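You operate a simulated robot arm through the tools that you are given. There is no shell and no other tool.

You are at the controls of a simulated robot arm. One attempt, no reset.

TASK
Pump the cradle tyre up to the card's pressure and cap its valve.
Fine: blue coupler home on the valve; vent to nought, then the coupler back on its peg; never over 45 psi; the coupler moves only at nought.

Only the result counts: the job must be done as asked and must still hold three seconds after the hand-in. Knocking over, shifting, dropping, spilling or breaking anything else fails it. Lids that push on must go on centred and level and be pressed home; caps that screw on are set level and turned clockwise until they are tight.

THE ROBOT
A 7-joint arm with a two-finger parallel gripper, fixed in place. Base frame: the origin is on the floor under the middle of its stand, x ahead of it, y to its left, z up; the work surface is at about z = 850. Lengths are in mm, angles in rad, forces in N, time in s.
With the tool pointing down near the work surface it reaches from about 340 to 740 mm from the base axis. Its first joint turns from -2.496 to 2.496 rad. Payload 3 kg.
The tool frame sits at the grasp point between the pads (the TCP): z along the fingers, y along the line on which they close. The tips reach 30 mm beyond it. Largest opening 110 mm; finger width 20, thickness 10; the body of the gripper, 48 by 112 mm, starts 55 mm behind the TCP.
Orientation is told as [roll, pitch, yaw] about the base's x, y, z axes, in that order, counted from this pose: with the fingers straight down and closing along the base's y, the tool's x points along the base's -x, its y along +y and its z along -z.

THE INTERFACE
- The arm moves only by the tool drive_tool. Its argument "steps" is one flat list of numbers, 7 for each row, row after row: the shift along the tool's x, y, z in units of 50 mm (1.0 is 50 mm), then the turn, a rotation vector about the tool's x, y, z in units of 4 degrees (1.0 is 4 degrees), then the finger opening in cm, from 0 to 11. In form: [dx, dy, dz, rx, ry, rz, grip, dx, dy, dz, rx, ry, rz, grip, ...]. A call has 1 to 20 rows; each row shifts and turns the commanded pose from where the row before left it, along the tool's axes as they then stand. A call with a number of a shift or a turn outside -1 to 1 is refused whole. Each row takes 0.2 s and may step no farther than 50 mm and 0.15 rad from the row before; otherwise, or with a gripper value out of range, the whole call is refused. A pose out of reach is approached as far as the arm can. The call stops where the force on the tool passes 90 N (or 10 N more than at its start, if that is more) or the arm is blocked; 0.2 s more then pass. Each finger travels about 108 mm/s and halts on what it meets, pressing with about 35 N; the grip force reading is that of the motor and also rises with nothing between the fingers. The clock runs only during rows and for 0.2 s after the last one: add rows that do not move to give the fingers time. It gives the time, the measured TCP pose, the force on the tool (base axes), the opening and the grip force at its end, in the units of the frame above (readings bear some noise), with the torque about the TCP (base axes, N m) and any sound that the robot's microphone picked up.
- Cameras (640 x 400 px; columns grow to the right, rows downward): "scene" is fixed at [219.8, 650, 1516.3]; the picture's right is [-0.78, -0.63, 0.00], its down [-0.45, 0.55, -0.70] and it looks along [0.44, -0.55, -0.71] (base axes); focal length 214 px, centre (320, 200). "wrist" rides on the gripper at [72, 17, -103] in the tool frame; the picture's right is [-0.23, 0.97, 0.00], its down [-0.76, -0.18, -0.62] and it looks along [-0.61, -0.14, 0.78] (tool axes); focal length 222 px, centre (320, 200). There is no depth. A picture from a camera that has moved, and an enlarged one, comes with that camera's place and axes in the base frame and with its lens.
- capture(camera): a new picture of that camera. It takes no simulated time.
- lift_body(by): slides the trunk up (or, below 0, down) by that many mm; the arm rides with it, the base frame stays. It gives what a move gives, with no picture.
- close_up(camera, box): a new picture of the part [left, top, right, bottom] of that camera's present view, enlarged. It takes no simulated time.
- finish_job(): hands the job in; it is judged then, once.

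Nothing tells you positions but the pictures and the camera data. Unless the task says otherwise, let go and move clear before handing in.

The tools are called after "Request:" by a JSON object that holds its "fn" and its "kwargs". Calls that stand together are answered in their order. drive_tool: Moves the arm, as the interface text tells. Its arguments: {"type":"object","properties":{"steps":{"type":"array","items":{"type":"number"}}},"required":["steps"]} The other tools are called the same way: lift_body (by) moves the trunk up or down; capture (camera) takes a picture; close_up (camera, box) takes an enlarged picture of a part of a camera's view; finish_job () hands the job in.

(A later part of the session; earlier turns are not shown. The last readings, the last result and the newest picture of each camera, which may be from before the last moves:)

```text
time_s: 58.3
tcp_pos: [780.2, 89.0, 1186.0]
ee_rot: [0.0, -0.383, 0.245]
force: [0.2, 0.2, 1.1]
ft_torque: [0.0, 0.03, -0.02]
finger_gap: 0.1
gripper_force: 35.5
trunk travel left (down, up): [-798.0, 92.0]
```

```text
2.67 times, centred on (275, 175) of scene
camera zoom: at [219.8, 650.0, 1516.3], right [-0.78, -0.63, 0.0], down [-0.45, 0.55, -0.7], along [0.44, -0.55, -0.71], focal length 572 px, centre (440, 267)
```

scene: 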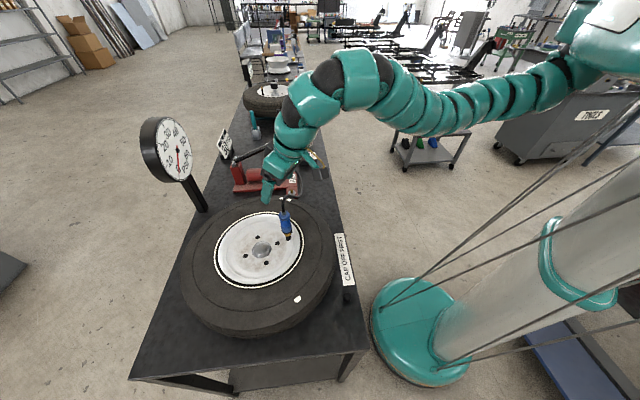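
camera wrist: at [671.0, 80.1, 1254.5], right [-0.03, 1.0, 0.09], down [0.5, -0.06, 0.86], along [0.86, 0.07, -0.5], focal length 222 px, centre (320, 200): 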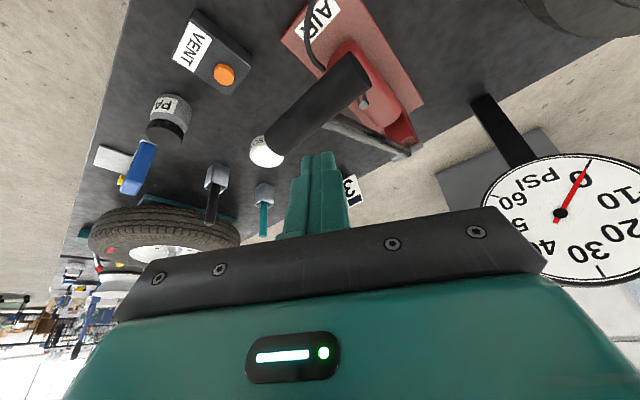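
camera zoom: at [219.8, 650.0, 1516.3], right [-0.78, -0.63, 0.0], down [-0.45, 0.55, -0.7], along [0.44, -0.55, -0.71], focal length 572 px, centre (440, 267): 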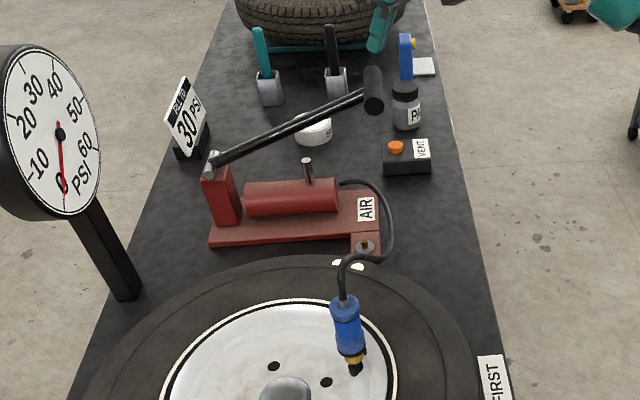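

The whole rig is visible: coupler upright on the valve, gauge 0, lever up. Lever grip centre ≈ (800,87,1091). I bring the closed fingertips over it.

Request:
{"fn": "drive_tool", "kwargs": {"steps": [-0.039, -0.067, 0.404, 0, 0, 0, 0, -0.039, -0.067, 0.404, 0, 0, 0, 0, 0, 0, 0, 0, 0, 0, 0]}}

Request:
{"fn": "capture", "kwargs": {"camera": "wrist"}}

Request:
{"fn": "close_up", "kwargs": {"camera": "scene", "box": [255, 85, 325, 155]}}

```text
time_s: 59.1
tcp_pos: [800.7, 87.5, 1150.5]
ee_rot: [0.003, -0.384, 0.244]
force: [0.9, -0.1, 0.5]
ft_torque: [-0.02, -0.02, -0.03]
finger_gap: 0.0
gripper_force: 35.2
trunk travel left (down, up): [-798.0, 92.0]
```

```text
taken
camera wrist: at [691.9, 77.8, 1218.7], right [-0.03, 1.0, 0.09], down [0.5, -0.06, 0.86], along [0.86, 0.07, -0.5], focal length 222 px, centre (320, 200)
```

wrist: 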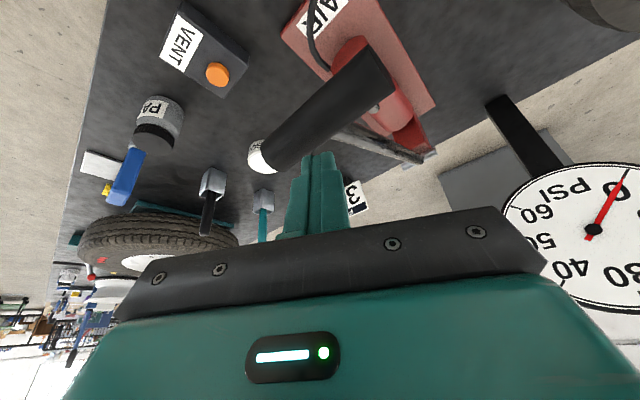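

```text
5.71 times, centred on (290, 120) of scene
camera zoom: at [219.8, 650.0, 1516.3], right [-0.78, -0.63, 0.0], down [-0.45, 0.55, -0.7], along [0.44, -0.55, -0.71], focal length 1226 px, centre (491, 657)
```

zoom: 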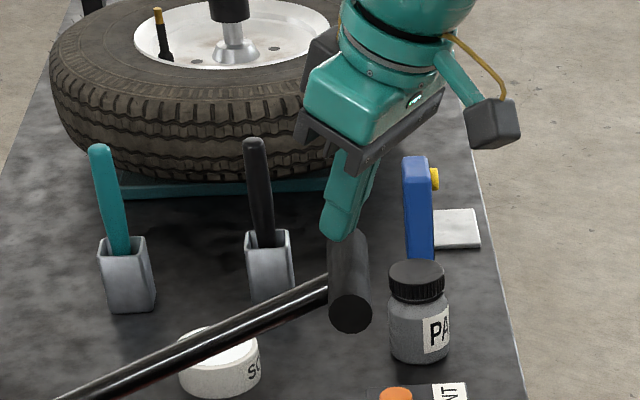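

Request:
{"fn": "close_up", "kwargs": {"camera": "wrist", "box": [250, 30, 430, 190]}}

```text
2.50 times, centred on (340, 110) of wrist
camera zoom: at [691.9, 77.8, 1218.7], right [-0.03, 1.0, 0.09], down [0.5, -0.06, 0.86], along [0.86, 0.07, -0.5], focal length 555 px, centre (270, 425)
```

zoom: 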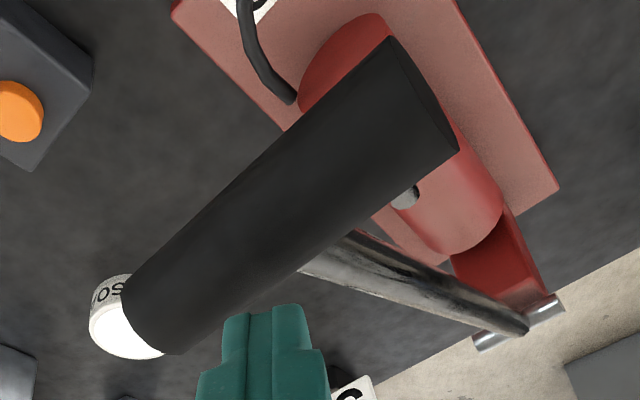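

Grip axis runs from about (765,127) to (842,53) at z≈1088. I centre on its top and descend until light contact.

Request:
{"fn": "drive_tool", "kwargs": {"steps": [0.027, 0.041, 0.248, 0, 0, 0, 0, 0.015, 0, 0.0371, 0, 0, 0, 0, 0.015, 0, 0.0371, 0, 0, 0, 0, 0, 0, 0, 0, 0, 0, 0]}}

Request:
{"fn": "capture", "kwargs": {"camera": "wrist"}}

```text
time_s: 60.1
tcp_pos: [803.1, 89.4, 1133.8]
ee_rot: [0.002, -0.384, 0.244]
force: [-0.1, -0.5, 0.9]
ft_torque: [-0.01, 0.0, -0.02]
finger_gap: 0.0
gripper_force: 35.3
trunk travel left (down, up): [-798.0, 92.0]
```

```text
taken
camera wrist: at [694.6, 80.6, 1202.7], right [-0.03, 1.0, 0.09], down [0.5, -0.06, 0.86], along [0.86, 0.07, -0.5], focal length 222 px, centre (320, 200)
```

wrist: 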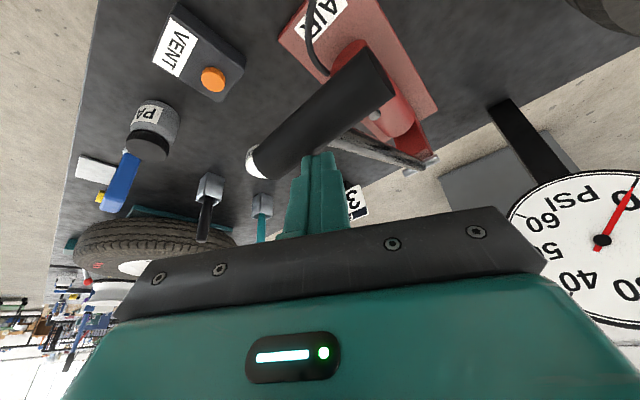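

Request:
{"fn": "close_up", "kwargs": {"camera": "wrist", "box": [250, 60, 410, 180]}}

Request:
{"fn": "close_up", "kwargs": {"camera": "scene", "box": [270, 110, 320, 160]}}

```text
3.33 times, centred on (330, 120) of wrist
camera zoom: at [694.6, 80.6, 1202.7], right [-0.03, 1.0, 0.09], down [0.5, -0.06, 0.86], along [0.86, 0.07, -0.5], focal length 740 px, centre (287, 467)
```

zoom: 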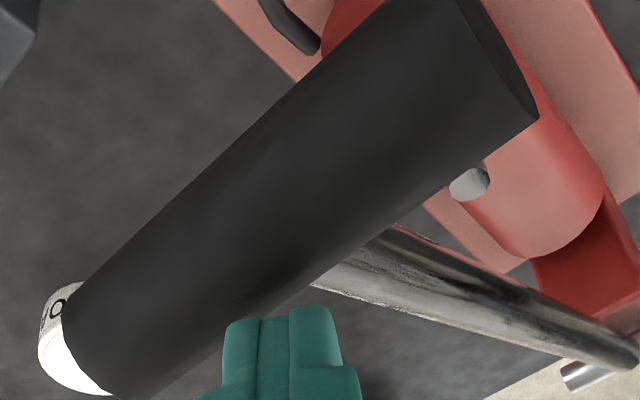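

```text
8.00 times, centred on (295, 135) of scene
camera zoom: at [219.8, 650.0, 1516.3], right [-0.78, -0.63, 0.0], down [-0.45, 0.55, -0.7], along [0.44, -0.55, -0.71], focal length 1716 px, centre (520, 720)
```

zoom: 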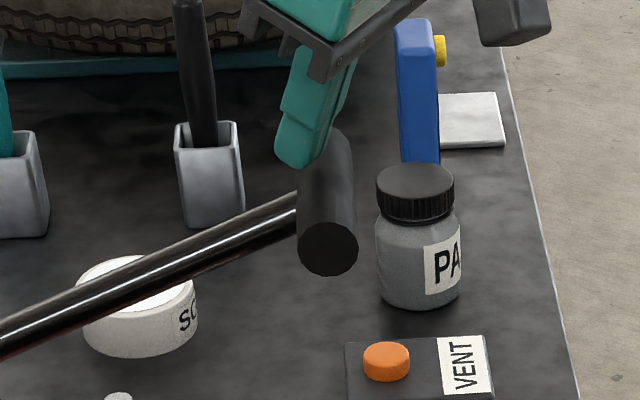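

The fingertips are about 16 mm beyond the grip's axis. I raise slightly, move ~11 mm back toward the robot, and descend to contact.

Request:
{"fn": "drive_tool", "kwargs": {"steps": [-0.06, 0, -0.148, 0, 0, 0, 0, 0.174, -0.116, -0.07, 0, 0, 0, 0, 0, 0, 0, 0, 0, 0, 0]}}

Request:
{"fn": "close_up", "kwargs": {"camera": "wrist", "box": [250, 60, 410, 180]}}

Request:
{"fn": "close_up", "kwargs": {"camera": "scene", "box": [270, 110, 320, 160]}}

```text
time_s: 60.9
tcp_pos: [794.9, 81.9, 1142.1]
ee_rot: [0.002, -0.387, 0.244]
force: [0.3, 0.0, 0.2]
ft_torque: [0.01, -0.01, 0.0]
finger_gap: 0.0
gripper_force: 34.8
trunk travel left (down, up): [-798.0, 92.0]
```

```text
3.33 times, centred on (330, 120) of wrist
camera zoom: at [687.5, 72.9, 1210.9], right [-0.03, 1.0, 0.09], down [0.5, -0.06, 0.86], along [0.86, 0.07, -0.5], focal length 740 px, centre (287, 467)
```

zoom: 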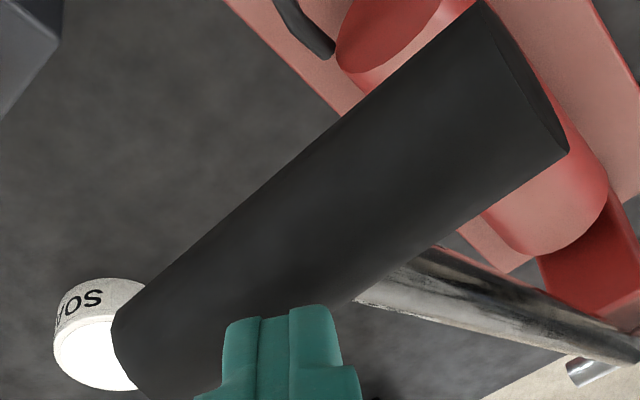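

```text
8.00 times, centred on (295, 135) of scene
camera zoom: at [219.8, 650.0, 1516.3], right [-0.78, -0.63, 0.0], down [-0.45, 0.55, -0.7], along [0.44, -0.55, -0.71], focal length 1716 px, centre (520, 720)
```

zoom: 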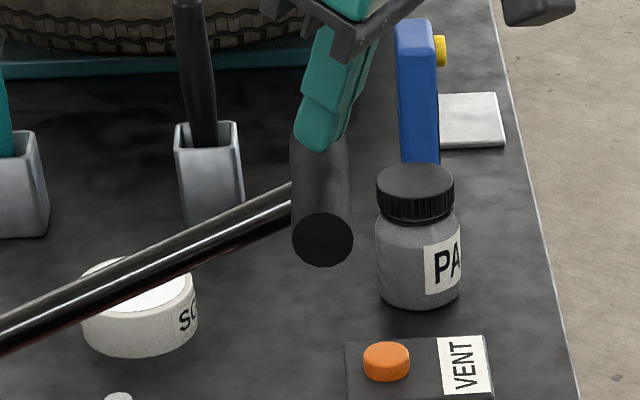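

The lever has sprung back up after the light touch, so it returns by itself. Fingertips are now centred over the grip. I press down 20 mm along its arc and watch the gauge.

Request:
{"fn": "drive_tool", "kwargs": {"steps": [0.0624, -0.017, 0.0828, 0, 0, 0, 0, 0.0624, -0.017, 0.0828, 0, 0, 0, 0, 0.0624, -0.017, 0.0828, 0, 0, 0, 0, 0.0624, -0.017, 0.0828, 0, 0, 0, 0, 0, 0, 0, 0, 0, 0, 0]}}

Request:
{"fn": "close_up", "kwargs": {"camera": "scene", "box": [130, 100, 330, 225]}}

Request:
{"fn": "close_up", "kwargs": {"camera": "scene", "box": [140, 115, 200, 185]}}

```text
time_s: 62.1
tcp_pos: [789.3, 78.4, 1122.0]
ee_rot: [0.002, -0.386, 0.242]
force: [-3.3, -5.1, 4.0]
ft_torque: [-0.08, 0.11, 0.04]
finger_gap: 0.1
gripper_force: 35.2
trunk travel left (down, up): [-798.0, 92.0]
```

```text
3.20 times, centred on (230, 162) of scene
camera zoom: at [219.8, 650.0, 1516.3], right [-0.78, -0.63, 0.0], down [-0.45, 0.55, -0.7], along [0.44, -0.55, -0.71], focal length 686 px, centre (608, 320)
```

zoom: 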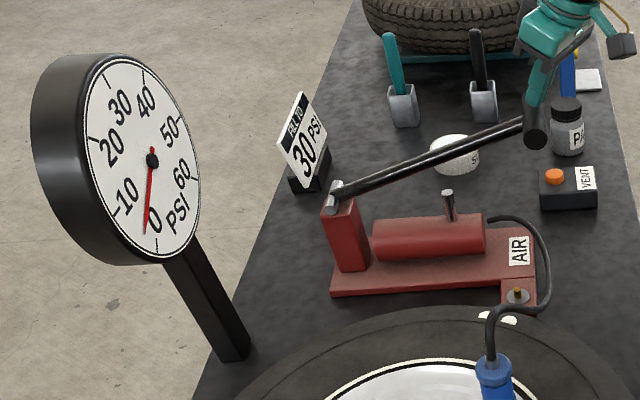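

```text
5.71 times, centred on (170, 150) of scene
camera zoom: at [219.8, 650.0, 1516.3], right [-0.78, -0.63, 0.0], down [-0.45, 0.55, -0.7], along [0.44, -0.55, -0.71], focal length 1226 px, centre (1177, 486)
```

zoom: 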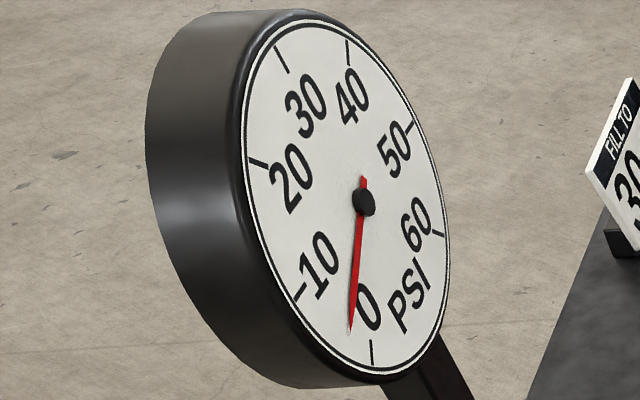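

Gauge has moved to about 2 psi, so the line holds pressure. I check the contact point before pressing further.

Request:
{"fn": "close_up", "kwargs": {"camera": "wrist", "box": [250, 60, 410, 180]}}

Request:
{"fn": "close_up", "kwargs": {"camera": "scene", "box": [270, 110, 320, 160]}}

```text
3.33 times, centred on (330, 120) of wrist
camera zoom: at [682.0, 67.4, 1191.3], right [-0.03, 1.0, 0.09], down [0.5, -0.06, 0.86], along [0.87, 0.07, -0.5], focal length 740 px, centre (287, 467)
```

zoom: 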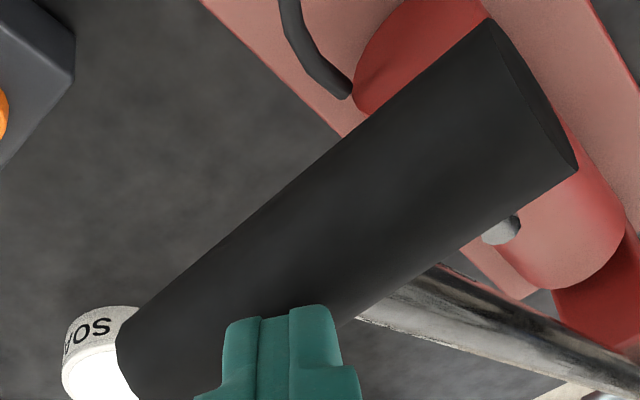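

```text
8.00 times, centred on (295, 135) of scene
camera zoom: at [219.8, 650.0, 1516.3], right [-0.78, -0.63, 0.0], down [-0.45, 0.55, -0.7], along [0.44, -0.55, -0.71], focal length 1716 px, centre (520, 720)
```

zoom: 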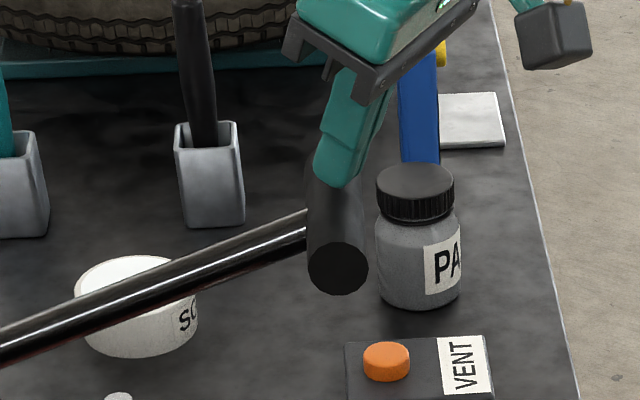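

Contact is well centred. I continue the stroke 40 mm further down the arc.

Request:
{"fn": "drive_tool", "kwargs": {"steps": [0.06, -0.015, 0.0837, 0, 0, 0, 0, 0.06, -0.015, 0.0837, 0, 0, 0, 0, 0.06, -0.015, 0.0837, 0, 0, 0, 0, 0.06, -0.015, 0.0837, 0, 0, 0, 0, 0.06, -0.015, 0.0837, 0, 0, 0, 0, 0.06, -0.015, 0.0837, 0, 0, 0, 0, 0.06, -0.015, 0.0837, 0, 0, 0, 0, 0.06, -0.015, 0.0837, 0, 0, 0, 0]}}

Request:
{"fn": "close_up", "kwargs": {"camera": "scene", "box": [130, 100, 330, 225]}}

Request:
{"fn": "close_up", "kwargs": {"camera": "scene", "box": [140, 115, 200, 185]}}

```text
time_s: 63.9
tcp_pos: [782.0, 69.9, 1081.3]
ee_rot: [0.0, -0.386, 0.243]
force: [-0.6, 0.9, 3.2]
ft_torque: [0.06, 0.03, 0.01]
finger_gap: 0.1
gripper_force: 35.0
trunk travel left (down, up): [-798.0, 92.0]
```

```text
3.20 times, centred on (230, 162) of scene
camera zoom: at [219.8, 650.0, 1516.3], right [-0.78, -0.63, 0.0], down [-0.45, 0.55, -0.7], along [0.44, -0.55, -0.71], focal length 686 px, centre (608, 320)
```

zoom: 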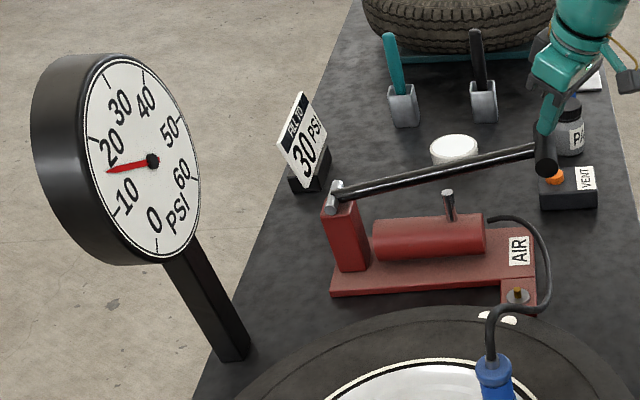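

```text
5.71 times, centred on (170, 150) of scene
camera zoom: at [219.8, 650.0, 1516.3], right [-0.78, -0.63, 0.0], down [-0.45, 0.55, -0.7], along [0.44, -0.55, -0.71], focal length 1226 px, centre (1177, 486)
```

zoom: 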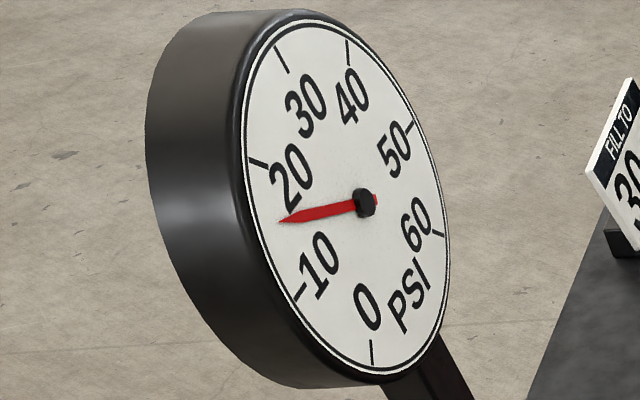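

Gauge is at about 15 psi mid-stroke. I continue more carefully, 25 mm.

Request:
{"fn": "drive_tool", "kwargs": {"steps": [0.05, -0.0083, 0.0877, 0, 0, 0, 0, 0.05, -0.0083, 0.0877, 0, 0, 0, 0, 0.05, -0.0083, 0.0877, 0, 0, 0, 0, 0.05, -0.0083, 0.0877, 0, 0, 0, 0, 0.05, -0.0083, 0.0877, 0, 0, 0, 0]}}

Request:
{"fn": "close_up", "kwargs": {"camera": "scene", "box": [130, 100, 330, 225]}}

Request:
{"fn": "close_up", "kwargs": {"camera": "scene", "box": [140, 115, 200, 185]}}

```text
time_s: 65.1
tcp_pos: [779.8, 66.6, 1056.3]
ee_rot: [0.002, -0.386, 0.243]
force: [-4.5, -2.8, 3.6]
ft_torque: [-0.09, 0.14, 0.05]
finger_gap: 0.0
gripper_force: 35.5
trunk travel left (down, up): [-798.0, 92.0]
```

```text
3.20 times, centred on (230, 162) of scene
camera zoom: at [219.8, 650.0, 1516.3], right [-0.78, -0.63, 0.0], down [-0.45, 0.55, -0.7], along [0.44, -0.55, -0.71], focal length 686 px, centre (608, 320)
```

zoom: 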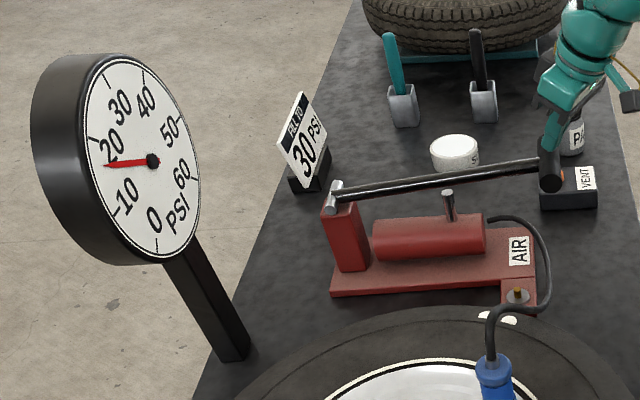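

```text
5.71 times, centred on (170, 150) of scene
camera zoom: at [219.8, 650.0, 1516.3], right [-0.78, -0.63, 0.0], down [-0.45, 0.55, -0.7], along [0.44, -0.55, -0.71], focal length 1226 px, centre (1177, 486)
```

zoom: 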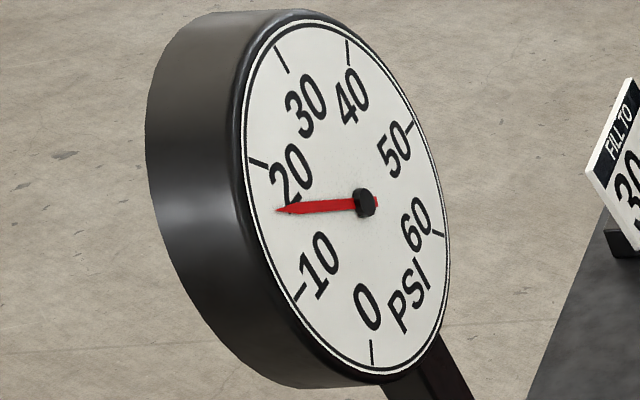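

Gauge only rose to about 16. I wait a moment to see whether the needle is still moving.

Request:
{"fn": "drive_tool", "kwargs": {"steps": [0, 0, 0, 0, 0, 0, 0, 0, 0, 0, 0, 0, 0, 0, 0, 0, 0, 0, 0, 0, 0]}}

Request:
{"fn": "close_up", "kwargs": {"camera": "scene", "box": [140, 115, 200, 185]}}

Request:
{"fn": "close_up", "kwargs": {"camera": "scene", "box": [260, 110, 330, 170]}}

```text
time_s: 65.9
tcp_pos: [780.4, 65.7, 1057.7]
ee_rot: [0.002, -0.385, 0.243]
force: [-2.7, -2.7, 3.3]
ft_torque: [-0.06, 0.08, 0.02]
finger_gap: 0.2
gripper_force: 34.7
trunk travel left (down, up): [-798.0, 92.0]
```

```text
5.71 times, centred on (170, 150) of scene
camera zoom: at [219.8, 650.0, 1516.3], right [-0.78, -0.63, 0.0], down [-0.45, 0.55, -0.7], along [0.44, -0.55, -0.71], focal length 1226 px, centre (1177, 486)
```

zoom: 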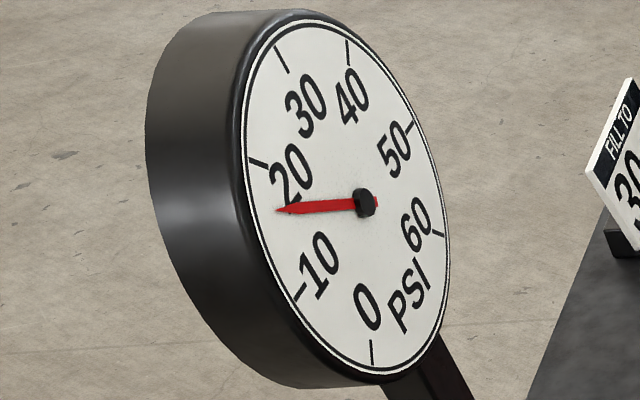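

```text
6.67 times, centred on (295, 140) of scene
camera zoom: at [219.8, 650.0, 1516.3], right [-0.78, -0.63, 0.0], down [-0.45, 0.55, -0.7], along [0.44, -0.55, -0.71], focal length 1430 px, centre (487, 600)
```

zoom: 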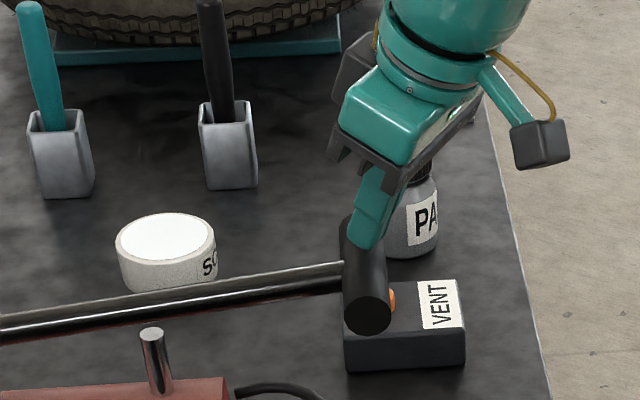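

Steady at about 16 psi; the effective part of the stroke seems done. I let the lever rise by retracing the path upward, then read the gauge again.

Request:
{"fn": "drive_tool", "kwargs": {"steps": [-0.1, 0.0166, -0.1754, 0, 0, 0, 0, -0.1, 0.0166, -0.1754, 0, 0, 0, 0, -0.06, 0.0125, -0.09, 0, 0, 0, 0, -0.12, 0.03, -0.1674, 0, 0, 0, 0, -0.12, 0.03, -0.1674, 0, 0, 0, 0, -0.12, 0.03, -0.1674, 0, 0, 0, 0, -0.12, 0.03, -0.1674, 0, 0, 0, 0, -0.125, 0.034, -0.1656, 0, 0, 0, 0, -0.125, 0.034, -0.1656, 0, 0, 0, 0, 0, 0, 0, 0, 0, 0, 0]}}

Request:
{"fn": "close_up", "kwargs": {"camera": "scene", "box": [130, 100, 330, 225]}}

Request:
{"fn": "close_up", "kwargs": {"camera": "scene", "box": [140, 115, 200, 185]}}

```text
time_s: 68.1
tcp_pos: [796.0, 81.9, 1140.8]
ee_rot: [0.0, -0.383, 0.244]
force: [0.3, 0.4, 0.1]
ft_torque: [-0.02, -0.02, 0.05]
finger_gap: 0.4
gripper_force: 34.7
trunk travel left (down, up): [-798.0, 92.0]
```

```text
3.20 times, centred on (230, 162) of scene
camera zoom: at [219.8, 650.0, 1516.3], right [-0.78, -0.63, 0.0], down [-0.45, 0.55, -0.7], along [0.44, -0.55, -0.71], focal length 686 px, centre (608, 320)
```

zoom: 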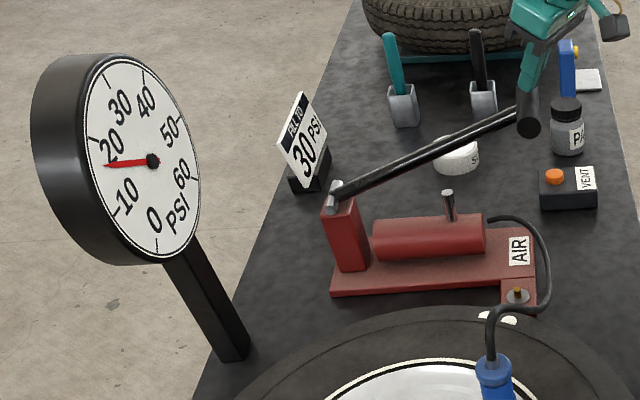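

```text
5.71 times, centred on (170, 150) of scene
camera zoom: at [219.8, 650.0, 1516.3], right [-0.78, -0.63, 0.0], down [-0.45, 0.55, -0.7], along [0.44, -0.55, -0.71], focal length 1226 px, centre (1177, 486)
```

zoom: 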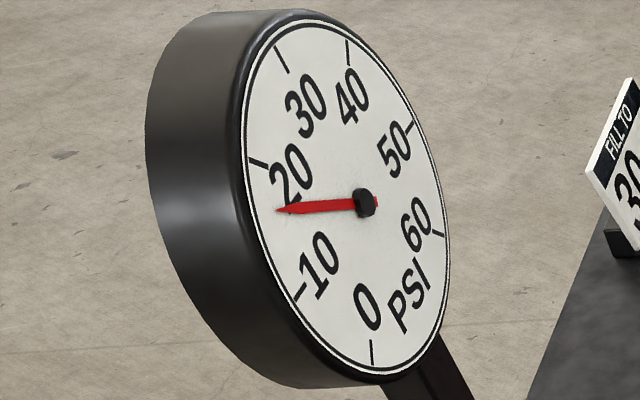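

Pressure holds at ~16.4 psi with the lever up again. Second stroke: I press to about z 1101 first and read.

Request:
{"fn": "drive_tool", "kwargs": {"steps": [0.0624, -0.017, 0.0828, 0, 0, 0, 0, 0.0624, -0.017, 0.0828, 0, 0, 0, 0, 0.0624, -0.017, 0.0828, 0, 0, 0, 0, 0.0624, -0.017, 0.0828, 0, 0, 0, 0, 0.06, -0.015, 0.0837, 0, 0, 0, 0, 0.06, -0.015, 0.0837, 0, 0, 0, 0, 0.06, -0.015, 0.0837, 0, 0, 0, 0, 0.06, -0.015, 0.0837, 0, 0, 0, 0]}}

Request:
{"fn": "close_up", "kwargs": {"camera": "scene", "box": [140, 115, 200, 185]}}

Request:
{"fn": "close_up", "kwargs": {"camera": "scene", "box": [260, 110, 330, 170]}}

```text
time_s: 69.9
tcp_pos: [787.0, 72.3, 1103.0]
ee_rot: [0.004, -0.387, 0.242]
force: [-3.1, -4.1, 3.0]
ft_torque: [-0.1, 0.1, 0.03]
finger_gap: 0.0
gripper_force: 34.6
trunk travel left (down, up): [-798.0, 92.0]
```

```text
5.71 times, centred on (170, 150) of scene
camera zoom: at [219.8, 650.0, 1516.3], right [-0.78, -0.63, 0.0], down [-0.45, 0.55, -0.7], along [0.44, -0.55, -0.71], focal length 1226 px, centre (1177, 486)
```

zoom: 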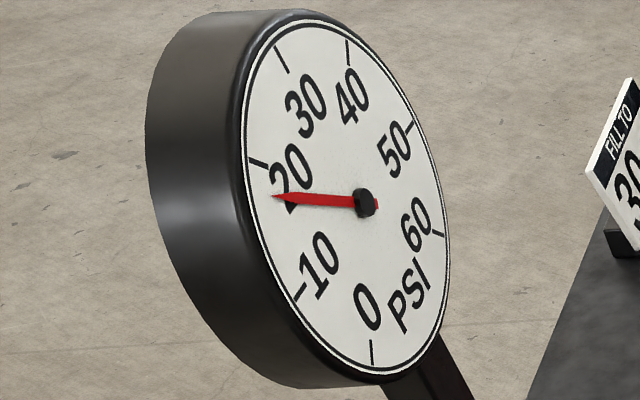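

```text
6.67 times, centred on (295, 140) of scene
camera zoom: at [219.8, 650.0, 1516.3], right [-0.78, -0.63, 0.0], down [-0.45, 0.55, -0.7], along [0.44, -0.55, -0.71], focal length 1430 px, centre (487, 600)
```

zoom: 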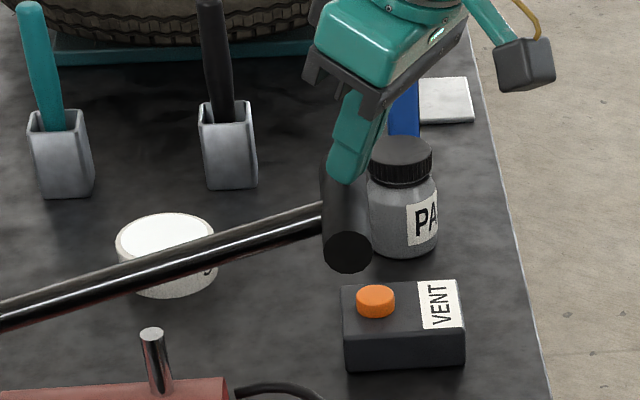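

Request:
{"fn": "drive_tool", "kwargs": {"steps": [0, 0, 0, 0, 0, 0, 0, 0, 0, 0, 0, 0, 0, 0, 0, 0, 0, 0, 0, 0, 0]}}

Request:
{"fn": "close_up", "kwargs": {"camera": "scene", "box": [140, 115, 200, 185]}}

```text
time_s: 70.7
tcp_pos: [785.9, 73.2, 1104.0]
ee_rot: [0.002, -0.386, 0.245]
force: [-1.8, -3.9, 3.0]
ft_torque: [-0.07, 0.04, 0.02]
finger_gap: 0.1
gripper_force: 35.3
trunk travel left (down, up): [-798.0, 92.0]
```

```text
5.71 times, centred on (170, 150) of scene
camera zoom: at [219.8, 650.0, 1516.3], right [-0.78, -0.63, 0.0], down [-0.45, 0.55, -0.7], along [0.44, -0.55, -0.71], focal length 1226 px, centre (1177, 486)
```

zoom: 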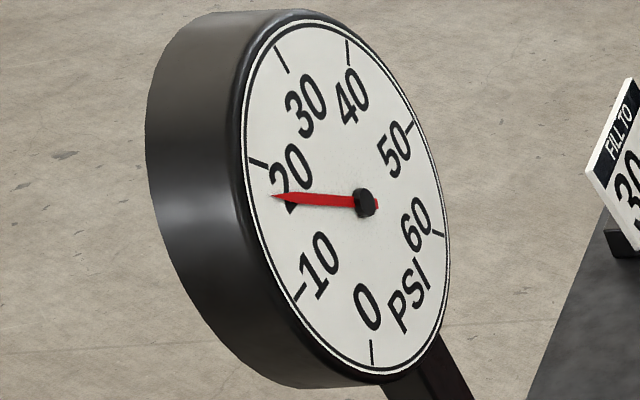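

The reading is steady at ~17.4. I continue in 8 mm steps, reading each time.

Request:
{"fn": "drive_tool", "kwargs": {"steps": [0.06, -0.015, 0.0837, 0, 0, 0, 0, 0.036, -0.009, 0.05, 0, 0, 0, 0, 0, 0, 0, 0, 0, 0, 0]}}

Request:
{"fn": "close_up", "kwargs": {"camera": "scene", "box": [140, 115, 200, 185]}}

```text
time_s: 71.5
tcp_pos: [785.2, 70.8, 1094.1]
ee_rot: [0.001, -0.383, 0.243]
force: [-1.6, -3.1, 2.5]
ft_torque: [-0.07, 0.04, 0.01]
finger_gap: 0.0
gripper_force: 35.3
trunk travel left (down, up): [-798.0, 92.0]
```

```text
5.71 times, centred on (170, 150) of scene
camera zoom: at [219.8, 650.0, 1516.3], right [-0.78, -0.63, 0.0], down [-0.45, 0.55, -0.7], along [0.44, -0.55, -0.71], focal length 1226 px, centre (1177, 486)
```

zoom: 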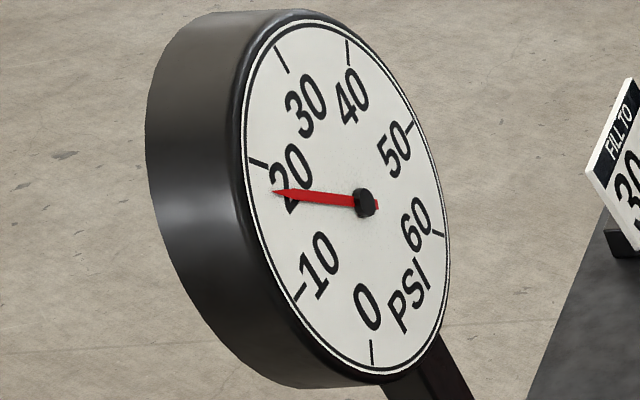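

The tyre evidently held ~16 psi already (line rose fast to that, now slowly). I continue this stroke to the lower end, watching the gauge and force.

Request:
{"fn": "drive_tool", "kwargs": {"steps": [0.06, -0.015, 0.0837, 0, 0, 0, 0, 0.06, -0.015, 0.0837, 0, 0, 0, 0, 0.06, -0.015, 0.0837, 0, 0, 0, 0, 0.05, -0.0083, 0.0877, 0, 0, 0, 0, 0.05, -0.0083, 0.0877, 0, 0, 0, 0, 0.05, -0.0083, 0.0877, 0, 0, 0, 0, 0.05, -0.0083, 0.0877, 0, 0, 0, 0, 0.05, -0.0083, 0.0877, 0, 0, 0, 0]}}

Request:
{"fn": "close_up", "kwargs": {"camera": "scene", "box": [140, 115, 200, 185]}}

Request:
{"fn": "close_up", "kwargs": {"camera": "scene", "box": [215, 100, 335, 210]}}

```text
time_s: 73.3
tcp_pos: [778.7, 65.3, 1055.1]
ee_rot: [0.002, -0.385, 0.244]
force: [-5.0, -4.9, 3.2]
ft_torque: [-0.11, 0.13, 0.05]
finger_gap: 0.0
gripper_force: 35.3
trunk travel left (down, up): [-798.0, 92.0]
```

```text
5.71 times, centred on (170, 150) of scene
camera zoom: at [219.8, 650.0, 1516.3], right [-0.78, -0.63, 0.0], down [-0.45, 0.55, -0.7], along [0.44, -0.55, -0.71], focal length 1226 px, centre (1177, 486)
```

zoom: 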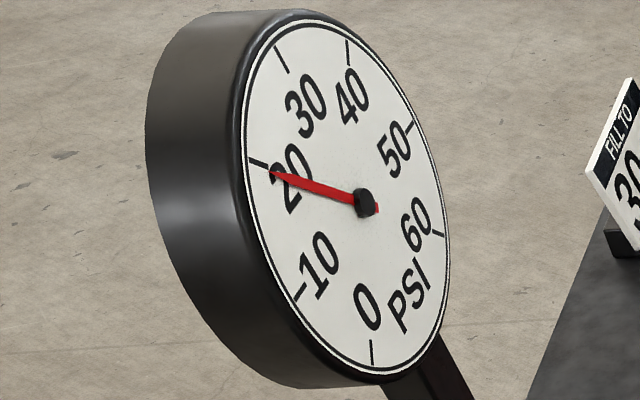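

```text
3.64 times, centred on (275, 155) of scene
camera zoom: at [219.8, 650.0, 1516.3], right [-0.78, -0.63, 0.0], down [-0.45, 0.55, -0.7], along [0.44, -0.55, -0.71], focal length 780 px, centre (484, 364)
```

zoom: 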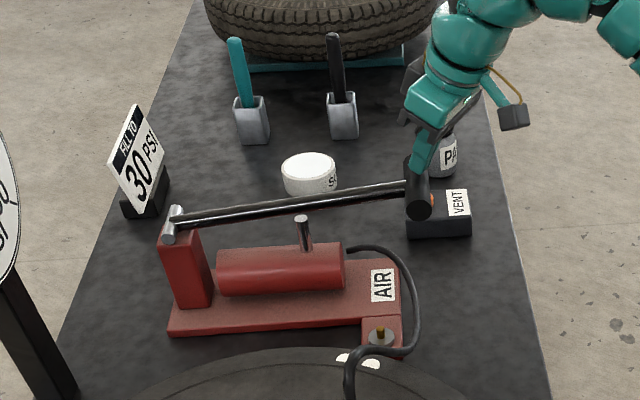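

About 19.3 psi. I press on in small steps toward the bottom stop, checking force.

Request:
{"fn": "drive_tool", "kwargs": {"steps": [0.042, -0.003, 0.091, 0, 0, 0, 0, 0.042, -0.003, 0.091, 0, 0, 0, 0, 0, 0, 0, 0, 0, 0, 0]}}

Request:
{"fn": "drive_tool", "kwargs": {"steps": [0.042, -0.003, 0.091, 0, 0, 0, 0, 0.042, -0.003, 0.091, 0, 0, 0, 0, 0, 0, 0, 0, 0, 0, 0]}}

Request:
{"fn": "close_up", "kwargs": {"camera": "scene", "box": [140, 115, 200, 185]}}

Request:
{"fn": "close_up", "kwargs": {"camera": "scene", "box": [215, 100, 335, 210]}}

```text
time_s: 74.1
tcp_pos: [777.1, 64.3, 1045.1]
ee_rot: [0.002, -0.388, 0.245]
force: [-4.6, -4.4, 4.3]
ft_torque: [-0.1, 0.15, 0.03]
finger_gap: 0.0
gripper_force: 35.3
trunk travel left (down, up): [-798.0, 92.0]
```

```text
time_s: 74.9
tcp_pos: [777.6, 63.8, 1034.6]
ee_rot: [0.003, -0.385, 0.244]
force: [-2.0, -6.1, 3.7]
ft_torque: [-0.17, 0.07, 0.02]
finger_gap: 0.1
gripper_force: 35.1
trunk travel left (down, up): [-798.0, 92.0]
```

```text
5.71 times, centred on (170, 150) of scene
camera zoom: at [219.8, 650.0, 1516.3], right [-0.78, -0.63, 0.0], down [-0.45, 0.55, -0.7], along [0.44, -0.55, -0.71], focal length 1226 px, centre (1177, 486)
```

zoom: 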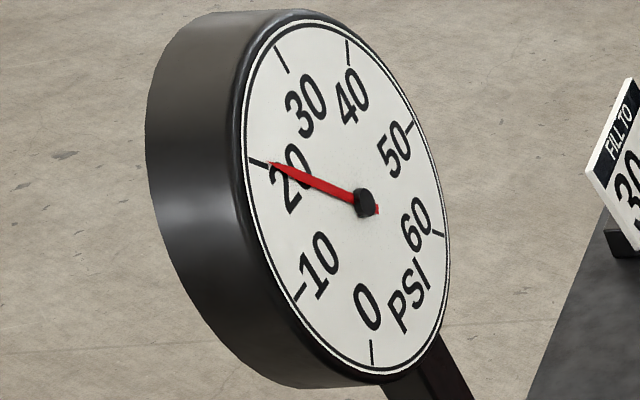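

```text
3.64 times, centred on (275, 155) of scene
camera zoom: at [219.8, 650.0, 1516.3], right [-0.78, -0.63, 0.0], down [-0.45, 0.55, -0.7], along [0.44, -0.55, -0.71], focal length 780 px, centre (484, 364)
```

zoom: 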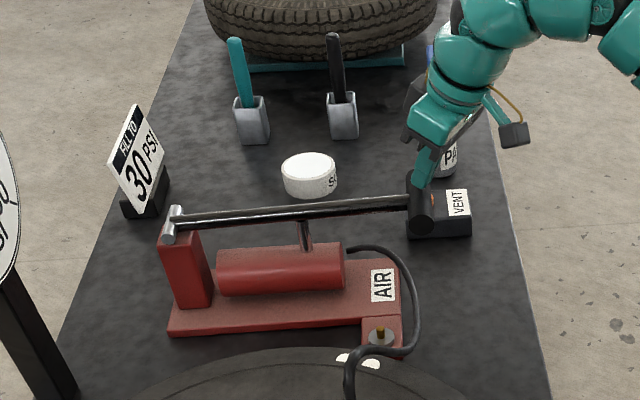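

20.1 psi with the lever about level. Raise the lever again for the next stroke.

Request:
{"fn": "drive_tool", "kwargs": {"steps": [-0.084, 0.006, -0.182, 0, 0, 0, 0, -0.084, 0.006, -0.182, 0, 0, 0, 0, -0.1, 0.0166, -0.1754, 0, 0, 0, 0, -0.1, 0.0166, -0.1754, 0, 0, 0, 0, -0.06, 0.0125, -0.09, 0, 0, 0, 0, -0.12, 0.03, -0.1674, 0, 0, 0, 0, -0.12, 0.03, -0.1674, 0, 0, 0, 0, -0.12, 0.03, -0.1674, 0, 0, 0, 0, -0.12, 0.03, -0.1674, 0, 0, 0, 0, -0.125, 0.034, -0.1656, 0, 0, 0, 0, -0.125, 0.034, -0.1656, 0, 0, 0, 0, 0, 0, 0, 0, 0, 0, 0]}}

Request:
{"fn": "close_up", "kwargs": {"camera": "scene", "box": [140, 115, 200, 185]}}

Request:
{"fn": "close_up", "kwargs": {"camera": "scene", "box": [260, 90, 330, 160]}}

```text
time_s: 77.5
tcp_pos: [794.8, 81.3, 1139.6]
ee_rot: [0.002, -0.384, 0.245]
force: [0.4, 1.0, -0.2]
ft_torque: [-0.03, 0.0, 0.01]
finger_gap: 0.0
gripper_force: 34.6
trunk travel left (down, up): [-798.0, 92.0]
```

```text
5.71 times, centred on (170, 150) of scene
camera zoom: at [219.8, 650.0, 1516.3], right [-0.78, -0.63, 0.0], down [-0.45, 0.55, -0.7], along [0.44, -0.55, -0.71], focal length 1226 px, centre (1177, 486)
```

zoom: 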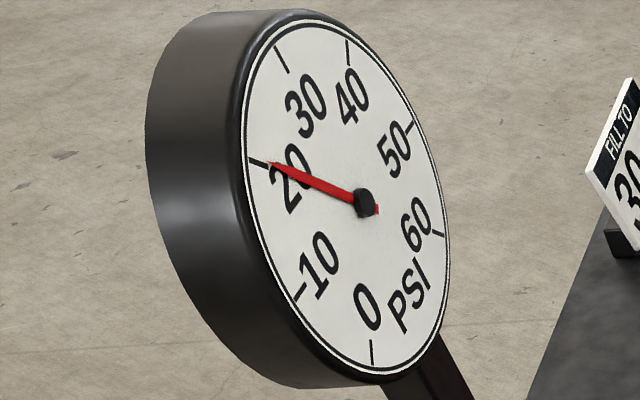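

```text
5.71 times, centred on (295, 125) of scene
camera zoom: at [219.8, 650.0, 1516.3], right [-0.78, -0.63, 0.0], down [-0.45, 0.55, -0.7], along [0.44, -0.55, -0.71], focal length 1226 px, centre (463, 629)
```

zoom: 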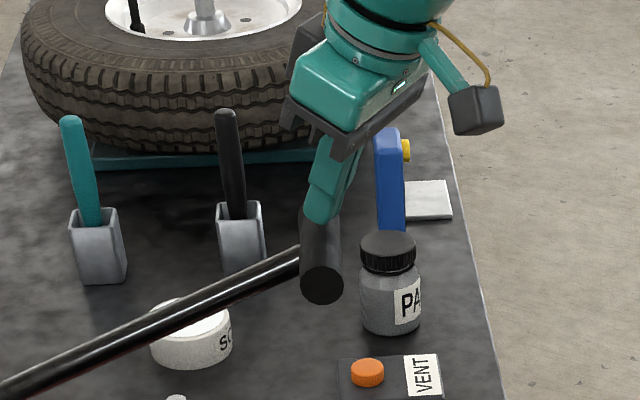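

Holding at ~20. Third stroke: full travel down.

Request:
{"fn": "drive_tool", "kwargs": {"steps": [0.125, -0.034, 0.1656, 0, 0, 0, 0, 0.125, -0.034, 0.1656, 0, 0, 0, 0, 0.12, -0.03, 0.1674, 0, 0, 0, 0, 0.12, -0.03, 0.1674, 0, 0, 0, 0, 0.12, -0.03, 0.1674, 0, 0, 0, 0, 0.12, -0.03, 0.1674, 0, 0, 0, 0, 0.06, -0.0125, 0.09, 0, 0, 0, 0, 0.1, -0.0166, 0.1754, 0, 0, 0, 0, 0.1, -0.0166, 0.1754, 0, 0, 0, 0, 0.084, -0.006, 0.182, 0, 0, 0, 0, 0.084, -0.006, 0.182, 0, 0, 0, 0, 0, 0, 0, 0, 0, 0, 0]}}

Request:
{"fn": "close_up", "kwargs": {"camera": "scene", "box": [140, 115, 200, 185]}}

Request:
{"fn": "close_up", "kwargs": {"camera": "scene", "box": [260, 110, 330, 180]}}

```text
time_s: 80.1
tcp_pos: [778.6, 64.6, 1035.0]
ee_rot: [0.002, -0.386, 0.244]
force: [-4.5, -3.6, 2.8]
ft_torque: [-0.05, 0.14, 0.07]
finger_gap: 0.0
gripper_force: 35.1
trunk travel left (down, up): [-798.0, 92.0]
```

```text
5.71 times, centred on (170, 150) of scene
camera zoom: at [219.8, 650.0, 1516.3], right [-0.78, -0.63, 0.0], down [-0.45, 0.55, -0.7], along [0.44, -0.55, -0.71], focal length 1226 px, centre (1177, 486)
```

zoom: 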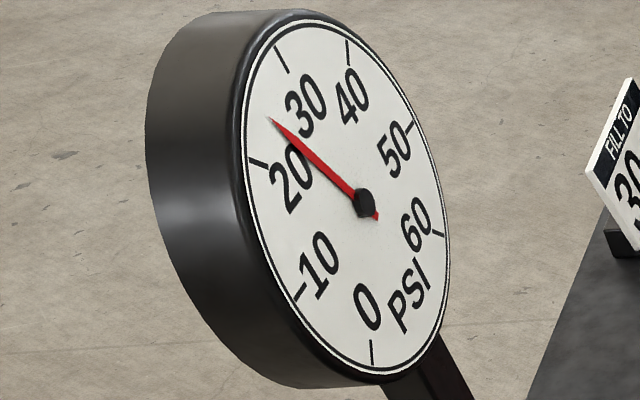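

```text
5.71 times, centred on (295, 145) of scene
camera zoom: at [219.8, 650.0, 1516.3], right [-0.78, -0.63, 0.0], down [-0.45, 0.55, -0.7], along [0.44, -0.55, -0.71], focal length 1226 px, centre (463, 514)
```

zoom: 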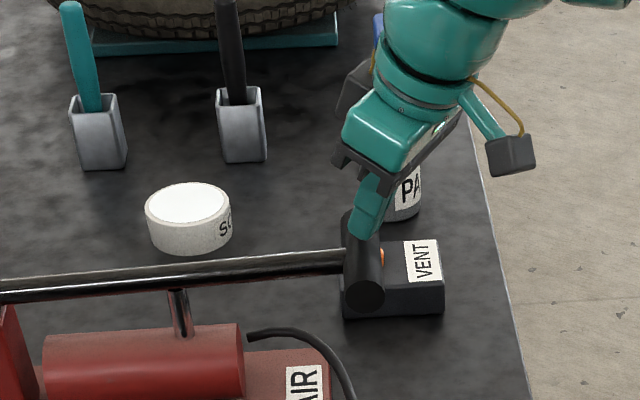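

About 23.8 psi (+3.7 per stroke). Up again and fourth stroke.

Request:
{"fn": "drive_tool", "kwargs": {"steps": [-0.084, 0.006, -0.182, 0, 0, 0, 0, -0.084, 0.006, -0.182, 0, 0, 0, 0, -0.1, 0.0166, -0.1754, 0, 0, 0, 0, -0.1, 0.0166, -0.1754, 0, 0, 0, 0, -0.06, 0.0125, -0.09, 0, 0, 0, 0, -0.12, 0.03, -0.1674, 0, 0, 0, 0, -0.12, 0.03, -0.1674, 0, 0, 0, 0, -0.12, 0.03, -0.1674, 0, 0, 0, 0, -0.12, 0.03, -0.1674, 0, 0, 0, 0, -0.125, 0.034, -0.1656, 0, 0, 0, 0, -0.125, 0.034, -0.1656, 0, 0, 0, 0, 0, 0, 0, 0, 0, 0, 0]}}

Request:
{"fn": "drive_tool", "kwargs": {"steps": [0.125, -0.034, 0.1656, 0, 0, 0, 0, 0.125, -0.034, 0.1656, 0, 0, 0, 0, 0.12, -0.03, 0.1674, 0, 0, 0, 0, 0.12, -0.03, 0.1674, 0, 0, 0, 0, 0.12, -0.03, 0.1674, 0, 0, 0, 0, 0.12, -0.03, 0.1674, 0, 0, 0, 0, 0.06, -0.0125, 0.09, 0, 0, 0, 0, 0.1, -0.0166, 0.1754, 0, 0, 0, 0, 0.1, -0.0166, 0.1754, 0, 0, 0, 0, 0, 0, 0, 0, 0, 0, 0]}}

Request:
{"fn": "close_up", "kwargs": {"camera": "scene", "box": [140, 115, 200, 185]}}

Request:
{"fn": "close_up", "kwargs": {"camera": "scene", "box": [260, 110, 330, 180]}}

```text
time_s: 82.7
tcp_pos: [794.0, 82.0, 1138.9]
ee_rot: [0.002, -0.382, 0.242]
force: [-0.5, 0.5, 0.6]
ft_torque: [0.0, -0.01, 0.02]
finger_gap: 0.1
gripper_force: 35.3
trunk travel left (down, up): [-798.0, 92.0]
```

```text
time_s: 84.9
tcp_pos: [779.0, 65.7, 1054.5]
ee_rot: [0.002, -0.386, 0.245]
force: [-1.2, -3.1, 4.0]
ft_torque: [-0.1, 0.02, 0.03]
finger_gap: 0.2
gripper_force: 35.5
trunk travel left (down, up): [-798.0, 92.0]
```

```text
5.71 times, centred on (170, 150) of scene
camera zoom: at [219.8, 650.0, 1516.3], right [-0.78, -0.63, 0.0], down [-0.45, 0.55, -0.7], along [0.44, -0.55, -0.71], focal length 1226 px, centre (1177, 486)
```

zoom: 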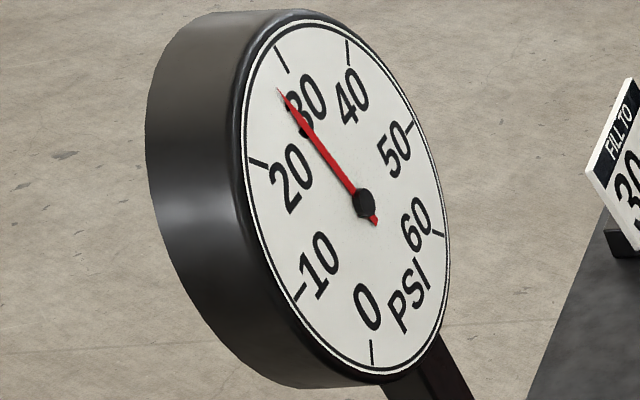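

```text
5.71 times, centred on (295, 145) of scene
camera zoom: at [219.8, 650.0, 1516.3], right [-0.78, -0.63, 0.0], down [-0.45, 0.55, -0.7], along [0.44, -0.55, -0.71], focal length 1226 px, centre (463, 514)
```

zoom: 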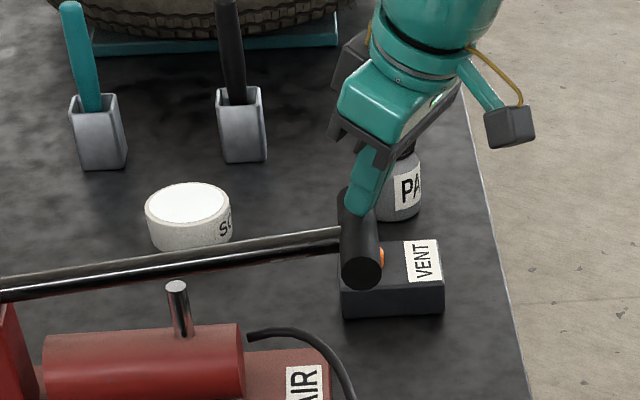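

About 26.7 psi. Finish this stroke (20 mm), then raise for a short last stroke.

Request:
{"fn": "drive_tool", "kwargs": {"steps": [0.084, -0.006, 0.182, 0, 0, 0, 0, 0.084, -0.006, 0.182, 0, 0, 0, 0, 0, 0, 0, 0, 0, 0, 0]}}

Request:
{"fn": "close_up", "kwargs": {"camera": "scene", "box": [145, 115, 195, 180]}}

Request:
{"fn": "drive_tool", "kwargs": {"steps": [-0.084, 0.006, -0.182, 0, 0, 0, 0, -0.084, 0.006, -0.182, 0, 0, 0, 0, -0.1, 0.0166, -0.1754, 0, 0, 0, 0, -0.1, 0.0166, -0.1754, 0, 0, 0, 0, -0.06, 0.0125, -0.09, 0, 0, 0, 0, -0.12, 0.03, -0.1674, 0, 0, 0, 0, -0.12, 0.03, -0.1674, 0, 0, 0, 0, -0.12, 0.03, -0.1674, 0, 0, 0, 0, -0.12, 0.03, -0.1674, 0, 0, 0, 0, -0.125, 0.034, -0.1656, 0, 0, 0, 0, -0.125, 0.034, -0.1656, 0, 0, 0, 0, 0, 0, 0, 0, 0, 0, 0]}}

Request:
{"fn": "close_up", "kwargs": {"camera": "scene", "box": [145, 115, 195, 180]}}

```text
time_s: 85.7
tcp_pos: [778.7, 64.4, 1034.4]
ee_rot: [0.0, -0.386, 0.245]
force: [-3.1, -5.5, 2.9]
ft_torque: [-0.13, 0.14, 0.06]
finger_gap: 0.0
gripper_force: 35.2
trunk travel left (down, up): [-798.0, 92.0]
```

```text
6.15 times, centred on (170, 148) of scene
camera zoom: at [219.8, 650.0, 1516.3], right [-0.78, -0.63, 0.0], down [-0.45, 0.55, -0.7], along [0.44, -0.55, -0.71], focal length 1320 px, centre (1243, 523)
```

zoom: 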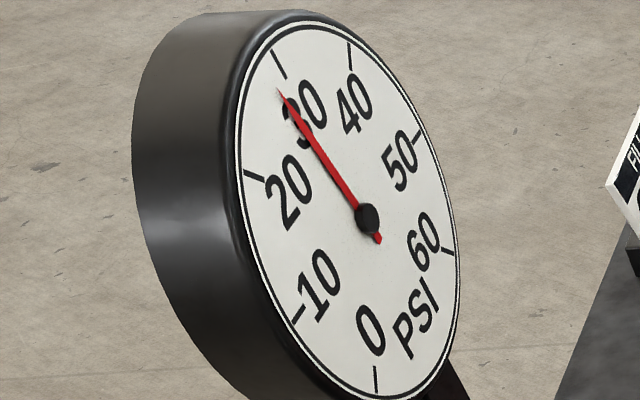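

```text
time_s: 88.3
tcp_pos: [794.5, 81.2, 1140.5]
ee_rot: [0.002, -0.385, 0.245]
force: [0.2, -0.3, -0.7]
ft_torque: [0.01, -0.01, 0.01]
finger_gap: 0.0
gripper_force: 35.3
trunk travel left (down, up): [-798.0, 92.0]
```

```text
6.15 times, centred on (170, 148) of scene
camera zoom: at [219.8, 650.0, 1516.3], right [-0.78, -0.63, 0.0], down [-0.45, 0.55, -0.7], along [0.44, -0.55, -0.71], focal length 1320 px, centre (1243, 523)
```

zoom: 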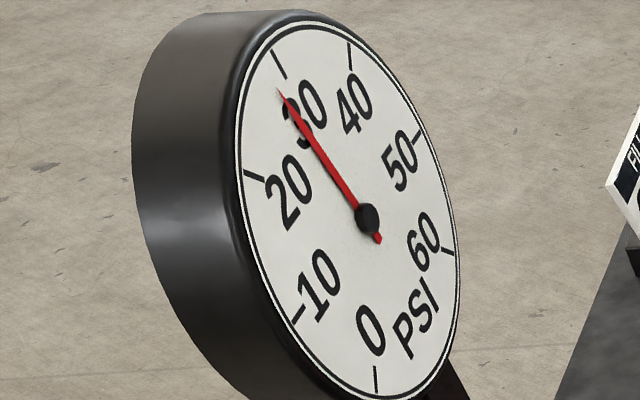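

About 27.6 psi. Last partial stroke: press ~55 mm then read.

Request:
{"fn": "drive_tool", "kwargs": {"steps": [0.125, -0.034, 0.1656, 0, 0, 0, 0, 0.125, -0.034, 0.1656, 0, 0, 0, 0, 0.12, -0.03, 0.1674, 0, 0, 0, 0, 0.12, -0.03, 0.1674, 0, 0, 0, 0, 0.12, -0.03, 0.1674, 0, 0, 0, 0, 0.06, -0.015, 0.0837, 0, 0, 0, 0, 0, 0, 0, 0, 0, 0, 0]}}

Request:
{"fn": "close_up", "kwargs": {"camera": "scene", "box": [145, 115, 195, 180]}}

Request:
{"fn": "close_up", "kwargs": {"camera": "scene", "box": [155, 115, 185, 155]}}

```text
time_s: 89.9
tcp_pos: [782.6, 69.1, 1085.6]
ee_rot: [0.001, -0.384, 0.246]
force: [1.3, -1.6, 2.5]
ft_torque: [-0.02, -0.03, -0.02]
finger_gap: 0.0
gripper_force: 35.0
trunk travel left (down, up): [-798.0, 92.0]
```

```text
6.15 times, centred on (170, 148) of scene
camera zoom: at [219.8, 650.0, 1516.3], right [-0.78, -0.63, 0.0], down [-0.45, 0.55, -0.7], along [0.44, -0.55, -0.71], focal length 1320 px, centre (1243, 523)
```

zoom: 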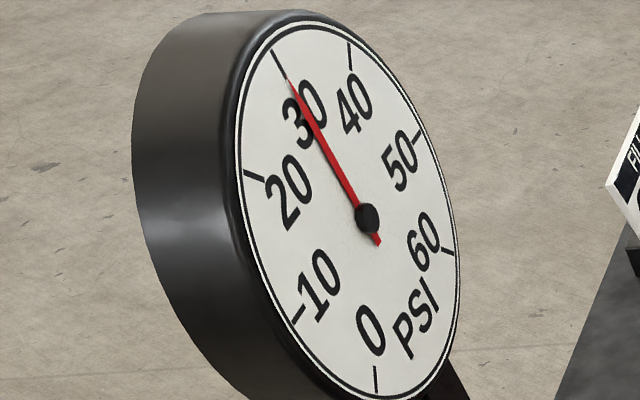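

```text
10.00 times, centred on (170, 135) of scene
camera zoom: at [219.8, 650.0, 1516.3], right [-0.78, -0.63, 0.0], down [-0.45, 0.55, -0.7], along [0.44, -0.55, -0.71], focal length 2145 px, centre (1820, 850)
```

zoom: 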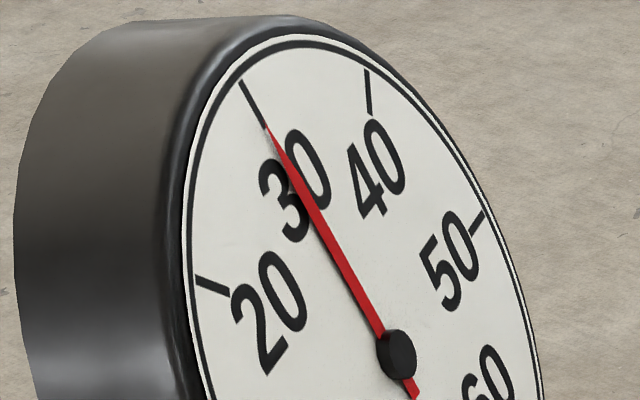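

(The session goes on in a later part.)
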